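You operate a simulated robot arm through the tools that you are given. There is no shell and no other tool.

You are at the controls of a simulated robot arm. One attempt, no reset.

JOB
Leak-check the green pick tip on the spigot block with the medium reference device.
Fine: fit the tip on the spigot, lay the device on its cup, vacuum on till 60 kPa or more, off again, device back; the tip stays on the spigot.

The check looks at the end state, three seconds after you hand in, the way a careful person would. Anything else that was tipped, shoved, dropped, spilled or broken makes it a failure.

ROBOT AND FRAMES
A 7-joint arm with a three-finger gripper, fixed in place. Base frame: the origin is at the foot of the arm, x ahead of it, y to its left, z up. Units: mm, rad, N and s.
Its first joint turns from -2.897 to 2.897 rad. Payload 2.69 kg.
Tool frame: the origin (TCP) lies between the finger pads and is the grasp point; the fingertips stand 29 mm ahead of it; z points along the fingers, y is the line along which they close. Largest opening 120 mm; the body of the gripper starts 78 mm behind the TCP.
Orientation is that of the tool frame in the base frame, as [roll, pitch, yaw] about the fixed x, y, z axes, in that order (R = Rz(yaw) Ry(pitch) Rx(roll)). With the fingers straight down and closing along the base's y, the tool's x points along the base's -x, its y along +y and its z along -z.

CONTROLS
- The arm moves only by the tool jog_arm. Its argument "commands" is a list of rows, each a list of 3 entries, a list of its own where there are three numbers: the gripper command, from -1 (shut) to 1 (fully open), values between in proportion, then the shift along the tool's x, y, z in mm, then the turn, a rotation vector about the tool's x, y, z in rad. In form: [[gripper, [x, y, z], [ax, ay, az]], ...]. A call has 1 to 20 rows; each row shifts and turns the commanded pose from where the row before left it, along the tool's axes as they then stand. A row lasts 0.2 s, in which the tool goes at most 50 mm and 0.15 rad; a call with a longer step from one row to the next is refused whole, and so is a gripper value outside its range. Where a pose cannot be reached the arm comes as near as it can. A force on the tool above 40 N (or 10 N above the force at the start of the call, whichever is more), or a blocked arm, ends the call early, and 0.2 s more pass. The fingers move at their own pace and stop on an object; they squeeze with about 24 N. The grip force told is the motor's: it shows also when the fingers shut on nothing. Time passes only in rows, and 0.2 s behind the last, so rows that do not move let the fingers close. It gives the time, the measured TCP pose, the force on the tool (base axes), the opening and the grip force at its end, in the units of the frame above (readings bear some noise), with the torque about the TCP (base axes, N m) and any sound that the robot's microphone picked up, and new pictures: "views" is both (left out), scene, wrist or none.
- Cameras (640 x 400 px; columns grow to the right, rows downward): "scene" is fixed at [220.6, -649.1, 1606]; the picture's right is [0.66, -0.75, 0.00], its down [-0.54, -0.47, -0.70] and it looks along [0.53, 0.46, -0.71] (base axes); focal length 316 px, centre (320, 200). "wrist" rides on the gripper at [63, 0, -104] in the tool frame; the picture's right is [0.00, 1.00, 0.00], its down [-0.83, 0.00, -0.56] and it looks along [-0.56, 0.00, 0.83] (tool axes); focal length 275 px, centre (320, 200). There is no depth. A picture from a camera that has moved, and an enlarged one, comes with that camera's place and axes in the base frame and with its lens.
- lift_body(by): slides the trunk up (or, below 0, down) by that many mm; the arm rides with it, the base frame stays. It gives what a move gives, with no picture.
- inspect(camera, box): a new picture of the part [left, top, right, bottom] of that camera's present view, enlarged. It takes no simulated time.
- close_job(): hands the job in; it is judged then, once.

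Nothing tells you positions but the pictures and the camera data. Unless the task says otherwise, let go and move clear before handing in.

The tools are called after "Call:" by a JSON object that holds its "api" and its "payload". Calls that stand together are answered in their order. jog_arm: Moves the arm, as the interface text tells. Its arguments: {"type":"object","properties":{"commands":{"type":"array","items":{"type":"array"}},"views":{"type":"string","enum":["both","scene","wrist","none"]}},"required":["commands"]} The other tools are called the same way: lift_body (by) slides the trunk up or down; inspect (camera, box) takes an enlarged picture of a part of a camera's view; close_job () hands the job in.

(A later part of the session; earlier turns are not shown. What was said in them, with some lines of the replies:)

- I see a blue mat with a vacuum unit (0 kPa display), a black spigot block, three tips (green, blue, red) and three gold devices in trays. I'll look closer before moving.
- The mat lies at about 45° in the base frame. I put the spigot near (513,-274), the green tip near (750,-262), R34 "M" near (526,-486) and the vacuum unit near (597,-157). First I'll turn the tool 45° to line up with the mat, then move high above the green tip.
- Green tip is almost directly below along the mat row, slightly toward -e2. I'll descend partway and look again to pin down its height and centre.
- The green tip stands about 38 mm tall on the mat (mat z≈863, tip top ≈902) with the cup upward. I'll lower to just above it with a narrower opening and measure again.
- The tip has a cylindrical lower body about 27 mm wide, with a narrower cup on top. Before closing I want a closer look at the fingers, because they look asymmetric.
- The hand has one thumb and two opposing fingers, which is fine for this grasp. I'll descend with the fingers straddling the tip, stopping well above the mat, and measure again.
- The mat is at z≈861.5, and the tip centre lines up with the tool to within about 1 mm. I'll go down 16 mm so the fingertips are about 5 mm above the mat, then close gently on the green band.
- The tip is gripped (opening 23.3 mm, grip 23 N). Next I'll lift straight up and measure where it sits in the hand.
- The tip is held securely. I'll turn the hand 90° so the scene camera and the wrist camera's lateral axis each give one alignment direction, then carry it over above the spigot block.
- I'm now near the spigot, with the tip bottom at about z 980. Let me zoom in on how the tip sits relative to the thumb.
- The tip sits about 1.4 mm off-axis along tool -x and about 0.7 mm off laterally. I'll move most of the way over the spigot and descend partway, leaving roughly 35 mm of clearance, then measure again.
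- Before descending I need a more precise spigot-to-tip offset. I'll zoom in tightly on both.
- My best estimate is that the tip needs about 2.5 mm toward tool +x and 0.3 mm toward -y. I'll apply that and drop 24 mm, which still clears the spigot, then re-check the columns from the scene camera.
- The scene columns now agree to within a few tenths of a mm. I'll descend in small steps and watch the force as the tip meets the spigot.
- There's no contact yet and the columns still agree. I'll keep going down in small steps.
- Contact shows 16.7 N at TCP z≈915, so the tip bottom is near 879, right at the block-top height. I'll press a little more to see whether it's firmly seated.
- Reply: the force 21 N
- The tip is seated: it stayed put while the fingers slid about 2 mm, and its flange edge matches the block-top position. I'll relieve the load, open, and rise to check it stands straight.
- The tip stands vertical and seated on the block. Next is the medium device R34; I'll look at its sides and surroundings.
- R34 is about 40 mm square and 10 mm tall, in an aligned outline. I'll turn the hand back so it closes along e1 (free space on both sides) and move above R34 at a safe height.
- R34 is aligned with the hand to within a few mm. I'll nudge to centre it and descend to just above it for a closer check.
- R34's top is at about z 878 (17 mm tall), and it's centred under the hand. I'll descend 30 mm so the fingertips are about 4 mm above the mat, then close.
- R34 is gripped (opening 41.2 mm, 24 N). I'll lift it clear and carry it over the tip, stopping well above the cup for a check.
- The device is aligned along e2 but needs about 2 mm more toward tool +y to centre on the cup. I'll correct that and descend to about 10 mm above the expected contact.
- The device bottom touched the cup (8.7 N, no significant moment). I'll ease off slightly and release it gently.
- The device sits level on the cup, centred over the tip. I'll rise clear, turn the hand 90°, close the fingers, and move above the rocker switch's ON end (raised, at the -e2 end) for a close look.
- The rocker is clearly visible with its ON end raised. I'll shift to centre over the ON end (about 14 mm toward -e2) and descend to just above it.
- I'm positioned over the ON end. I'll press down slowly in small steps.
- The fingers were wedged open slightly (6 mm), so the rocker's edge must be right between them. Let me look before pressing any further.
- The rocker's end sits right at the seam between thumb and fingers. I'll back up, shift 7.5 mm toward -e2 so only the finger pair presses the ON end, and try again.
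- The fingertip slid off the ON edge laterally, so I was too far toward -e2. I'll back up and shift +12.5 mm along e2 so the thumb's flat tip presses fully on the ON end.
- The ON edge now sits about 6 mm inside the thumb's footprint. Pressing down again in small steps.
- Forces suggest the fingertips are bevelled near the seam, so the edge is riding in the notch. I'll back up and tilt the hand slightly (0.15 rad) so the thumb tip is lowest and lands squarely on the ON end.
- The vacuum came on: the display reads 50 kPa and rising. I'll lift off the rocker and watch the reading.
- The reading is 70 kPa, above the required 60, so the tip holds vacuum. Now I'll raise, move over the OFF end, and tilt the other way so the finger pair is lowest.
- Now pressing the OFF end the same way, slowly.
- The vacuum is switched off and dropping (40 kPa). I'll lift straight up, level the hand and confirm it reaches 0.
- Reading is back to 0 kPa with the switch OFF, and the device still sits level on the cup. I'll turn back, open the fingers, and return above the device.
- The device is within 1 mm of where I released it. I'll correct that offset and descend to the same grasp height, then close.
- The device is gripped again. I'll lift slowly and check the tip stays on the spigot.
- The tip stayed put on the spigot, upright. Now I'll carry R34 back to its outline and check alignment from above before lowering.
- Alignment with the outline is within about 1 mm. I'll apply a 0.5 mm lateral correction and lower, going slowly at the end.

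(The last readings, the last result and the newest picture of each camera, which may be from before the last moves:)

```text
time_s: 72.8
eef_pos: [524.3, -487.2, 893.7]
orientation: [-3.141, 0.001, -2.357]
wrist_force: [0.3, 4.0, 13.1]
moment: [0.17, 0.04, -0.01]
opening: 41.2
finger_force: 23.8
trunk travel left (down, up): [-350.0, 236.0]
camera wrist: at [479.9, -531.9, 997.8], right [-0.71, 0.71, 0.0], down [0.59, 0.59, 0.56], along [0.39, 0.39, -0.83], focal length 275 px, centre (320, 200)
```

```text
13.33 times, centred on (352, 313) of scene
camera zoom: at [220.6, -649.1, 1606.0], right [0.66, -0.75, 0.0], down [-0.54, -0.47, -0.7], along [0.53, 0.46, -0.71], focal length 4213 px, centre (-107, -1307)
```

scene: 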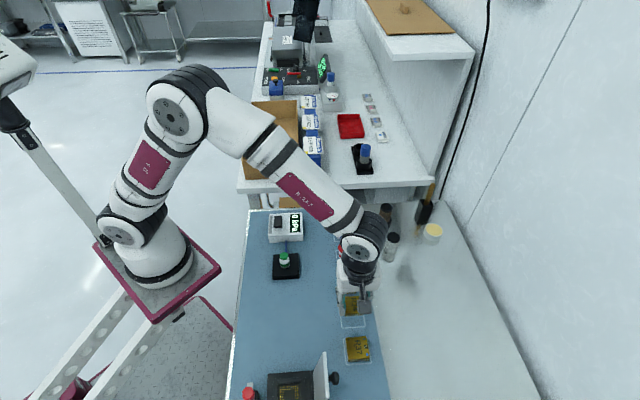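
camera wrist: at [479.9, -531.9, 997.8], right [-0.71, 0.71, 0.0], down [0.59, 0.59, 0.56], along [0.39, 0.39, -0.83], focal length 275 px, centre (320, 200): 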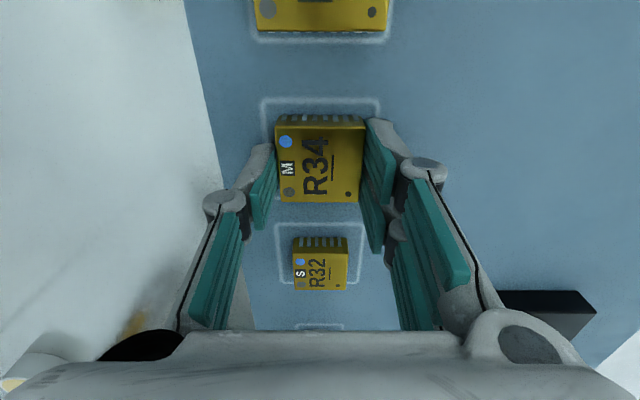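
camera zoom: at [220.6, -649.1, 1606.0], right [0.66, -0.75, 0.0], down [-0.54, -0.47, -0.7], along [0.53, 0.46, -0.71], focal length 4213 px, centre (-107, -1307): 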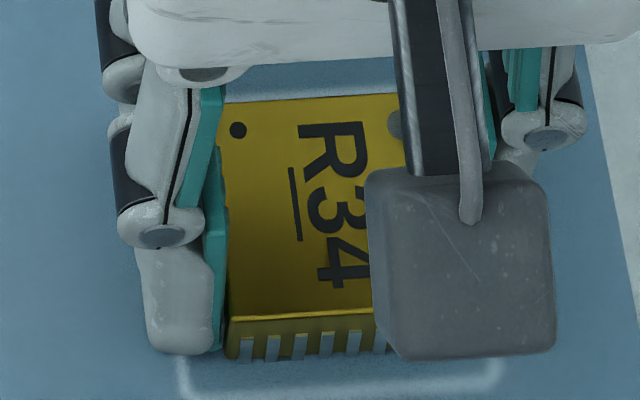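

R34 is down on the mat inside its outline, with about 1 mm of difference from before. I'll ease the load, open gently and rise.

Call:
{"api": "jog_arm", "payload": {"commands": [[-1, [0, 0, -0.8], [0, 0, 0]], [-1, [0, 0, 0], [0, 0, 0]], [-0.28, [0, 0, 0], [0, 0, 0]], [-0.2, [0, 0, 0], [0, 0, 0]], [0, [0, 0, 0], [0, 0, 0]], [0.3, [0, 0, 0], [0, 0, 0]], [0.3, [0, 0, -10], [0, 0, 0]], [0.3, [0, 0, -40], [0, 0, 0]], [0.3, [0, 0, -40], [0, 0, 0]], [0.3, [0, 0, -40], [0, 0, 0]], [0.3, [0, 0, 0], [0, 0, 0]]], "views": "both"}}

Call:
{"api": "inspect", "payload": {"camera": "wrist", "box": [240, 50, 400, 150]}}

Call:
{"api": "inspect", "payload": {"camera": "scene", "box": [328, 298, 376, 328]}}

Call:
{"api": "inspect", "payload": {"camera": "scene", "box": [230, 200, 370, 287]}}

```text
time_s: 75.2
eef_pos: [526.0, -488.5, 1025.0]
orientation: [3.14, 0.003, -2.358]
wrist_force: [1.5, -0.6, 0.0]
moment: [0.02, 0.01, -0.03]
opening: 78.2
finger_force: 0.0
trunk travel left (down, up): [-350.0, 236.0]
camera wrist: at [481.2, -532.8, 1127.8], right [-0.71, 0.71, 0.0], down [0.59, 0.59, 0.56], along [0.39, 0.4, -0.83], focal length 275 px, centre (320, 200)
```

scene: 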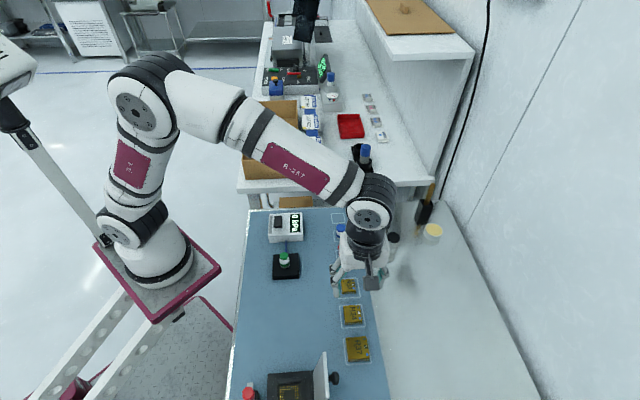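
wrist: 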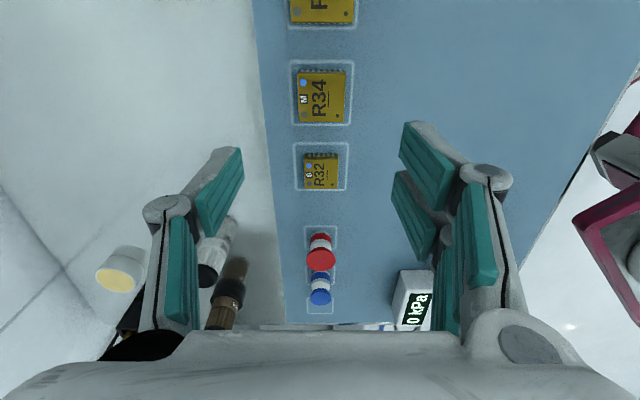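

```text
4.00 times, centred on (320, 100) of wrist
camera zoom: at [481.2, -532.8, 1127.8], right [-0.71, 0.71, 0.0], down [0.59, 0.59, 0.56], along [0.39, 0.4, -0.83], focal length 1101 px, centre (320, 600)
```

zoom: 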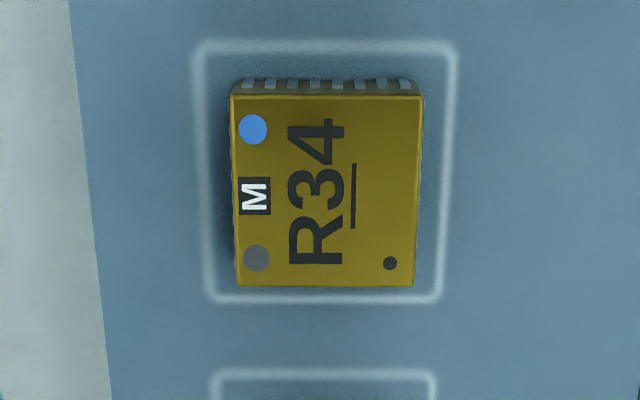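

```text
13.33 times, centred on (352, 313) of scene
camera zoom: at [220.6, -649.1, 1606.0], right [0.66, -0.75, 0.0], down [-0.54, -0.47, -0.7], along [0.53, 0.46, -0.71], focal length 4213 px, centre (-107, -1307)
```

zoom: 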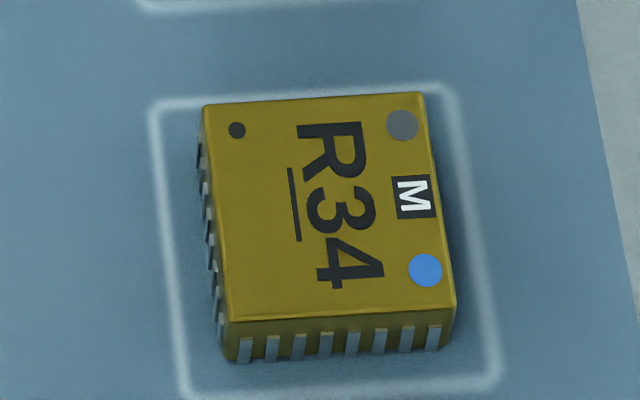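

```text
4.57 times, centred on (300, 244) of scene
camera zoom: at [220.6, -649.1, 1606.0], right [0.66, -0.75, 0.0], down [-0.54, -0.47, -0.7], along [0.53, 0.46, -0.71], focal length 1444 px, centre (411, 1)
```

zoom: 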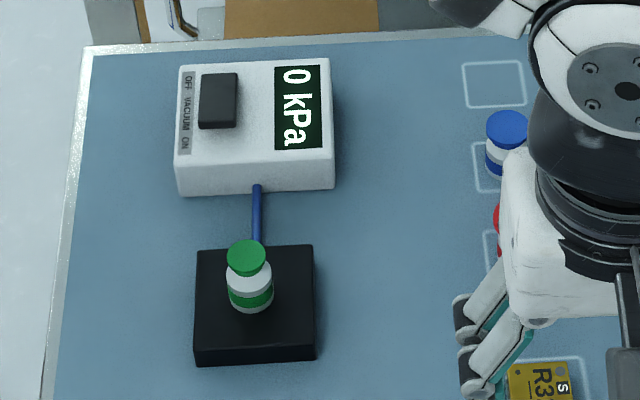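

R34 is back in its outline, the green tip is upright on the spigot, and the switch is OFF at 0 kPa. I'll move the arm clear and take a last look at the whole bench before handing in.

Call:
{"api": "jog_arm", "payload": {"commands": [[0.3, [0, 0, -40], [0, 0, 0]], [0.3, [0, 0, -40], [0, 0, 0]], [0.3, [0, 0, -40], [0, 0, 0]], [0.3, [0, 0, -40], [0, 0, 0]], [0.3, [-30, 35, 0], [0, 0, 0]], [0.3, [-30, 35, 0], [0, 0, 0]], [0.3, [-30, 35, 0], [0, 0, 0]], [0.3, [-30, 35, 0], [0, 0, 0]], [0.3, [-30, 35, -10], [0, 0, 0]], [0.3, [-30, 35, -10], [0, 0, 0]], [0.3, [-30, 35, -10], [0, 0, 0]], [0.3, [0, 0, 0], [0, 0, 0]], [0.3, [0, 0, 0], [0, 0, 0]]], "views": "both"}}

Call:
{"api": "inspect", "payload": {"camera": "scene", "box": [230, 195, 400, 301]}}

Call:
{"api": "inspect", "payload": {"camera": "scene", "box": [230, 270, 430, 395]}}

Call:
{"api": "inspect", "payload": {"camera": "scene", "box": [264, 245, 312, 275]}}

```text
time_s: 78.0
eef_pos: [503.0, -165.8, 1213.6]
orientation: [3.136, -0.001, -2.358]
wrist_force: [-0.6, -0.5, -0.2]
moment: [0.0, 0.04, -0.02]
opening: 77.9
finger_force: 0.1
trunk travel left (down, up): [-350.0, 236.0]
camera wrist: at [458.6, -211.6, 1316.8], right [-0.71, 0.7, 0.01], down [0.59, 0.59, 0.56], along [0.39, 0.4, -0.83], focal length 275 px, centre (320, 200)
```

scene: 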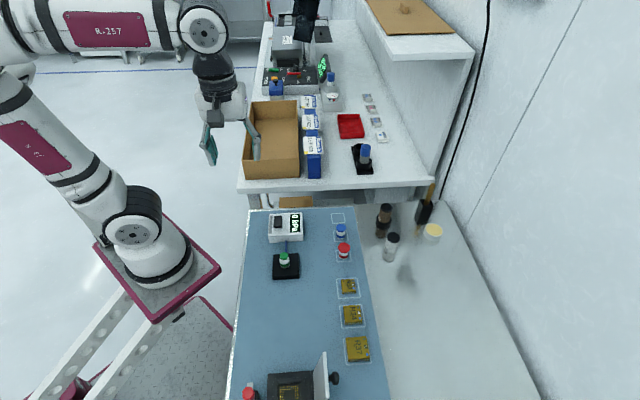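
wrist: 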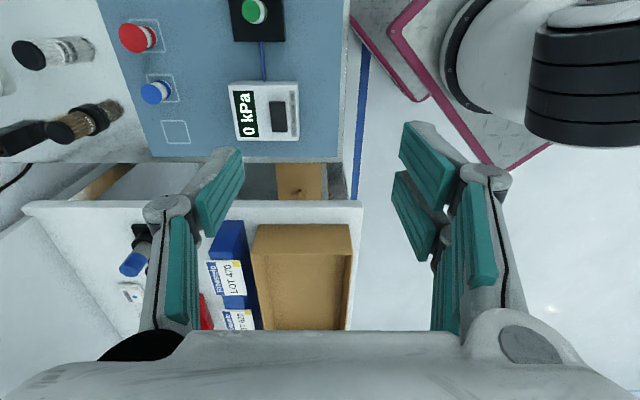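

```text
3.76 times, centred on (315, 248) of scene
camera zoom: at [220.6, -649.1, 1606.0], right [0.66, -0.75, 0.0], down [-0.54, -0.47, -0.7], along [0.53, 0.46, -0.71], focal length 1190 px, centre (339, 19)
```

zoom: 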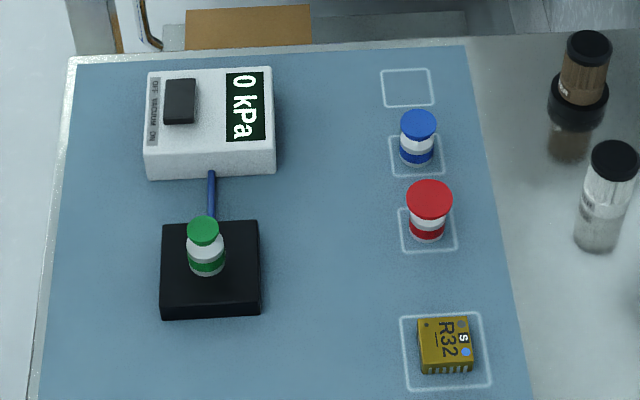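

```text
3.20 times, centred on (330, 332) of scene
camera zoom: at [220.6, -649.1, 1606.0], right [0.66, -0.75, 0.0], down [-0.54, -0.47, -0.7], along [0.53, 0.46, -0.71], focal length 1011 px, centre (288, -224)
```

zoom: 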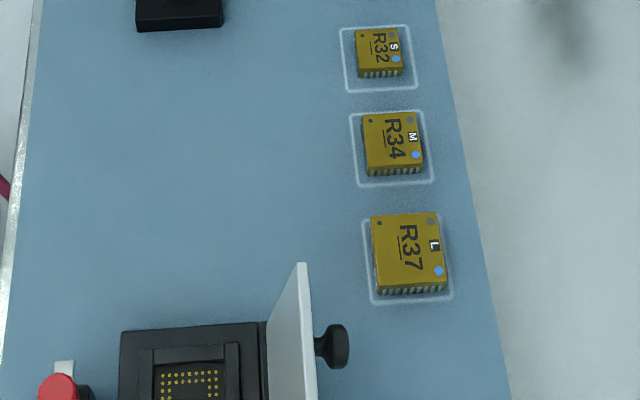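

```text
13.33 times, centred on (288, 260) of scene
camera zoom: at [220.6, -649.1, 1606.0], right [0.66, -0.75, 0.0], down [-0.54, -0.47, -0.7], along [0.53, 0.46, -0.71], focal length 4213 px, centre (747, -600)
```

zoom: 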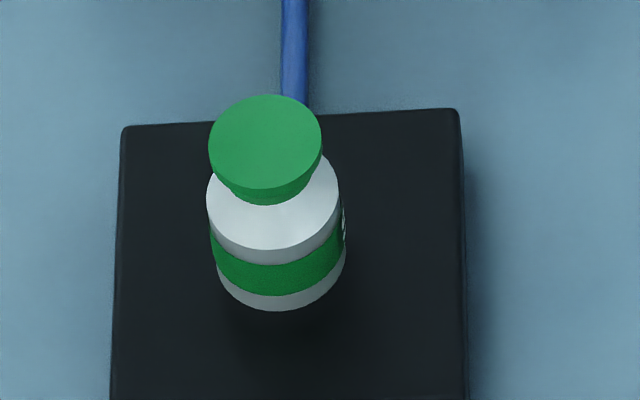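

The final view checks out: the green tip is seated upright on the spigot, R34 is back in its outline, the vacuum is off at 0 kPa after reaching 70 kPa, and everything else is where it was. The arm is clear, so I'm handing in.

Call:
{"api": "close_job", "payload": {}}

```text
The job is handed in.
```

The leak check is done and handed in. The green tip held vacuum with the medium device (R34) on its cup: the display rose to 70 kPa, above the 60 kPa you asked for.

- **Tip:** the green tip is seated upright on the spigot and was left there.
- **Vacuum:** the switch is back to OFF and the display reads 0 kPa.
- **Device:** R34 is back in its outline, in its original orientation and about 1 mm from where it started.
- **Everything else:** the other tips, devices, block and vacuum unit look unmoved in the final pictures. The gripper is open and clear.

It took several tries to press the vacuum switch ON. In one of them the fingers slid off its edge and pushed sideways on the unit with about 14 N. The unit showed no shift in later pictures.
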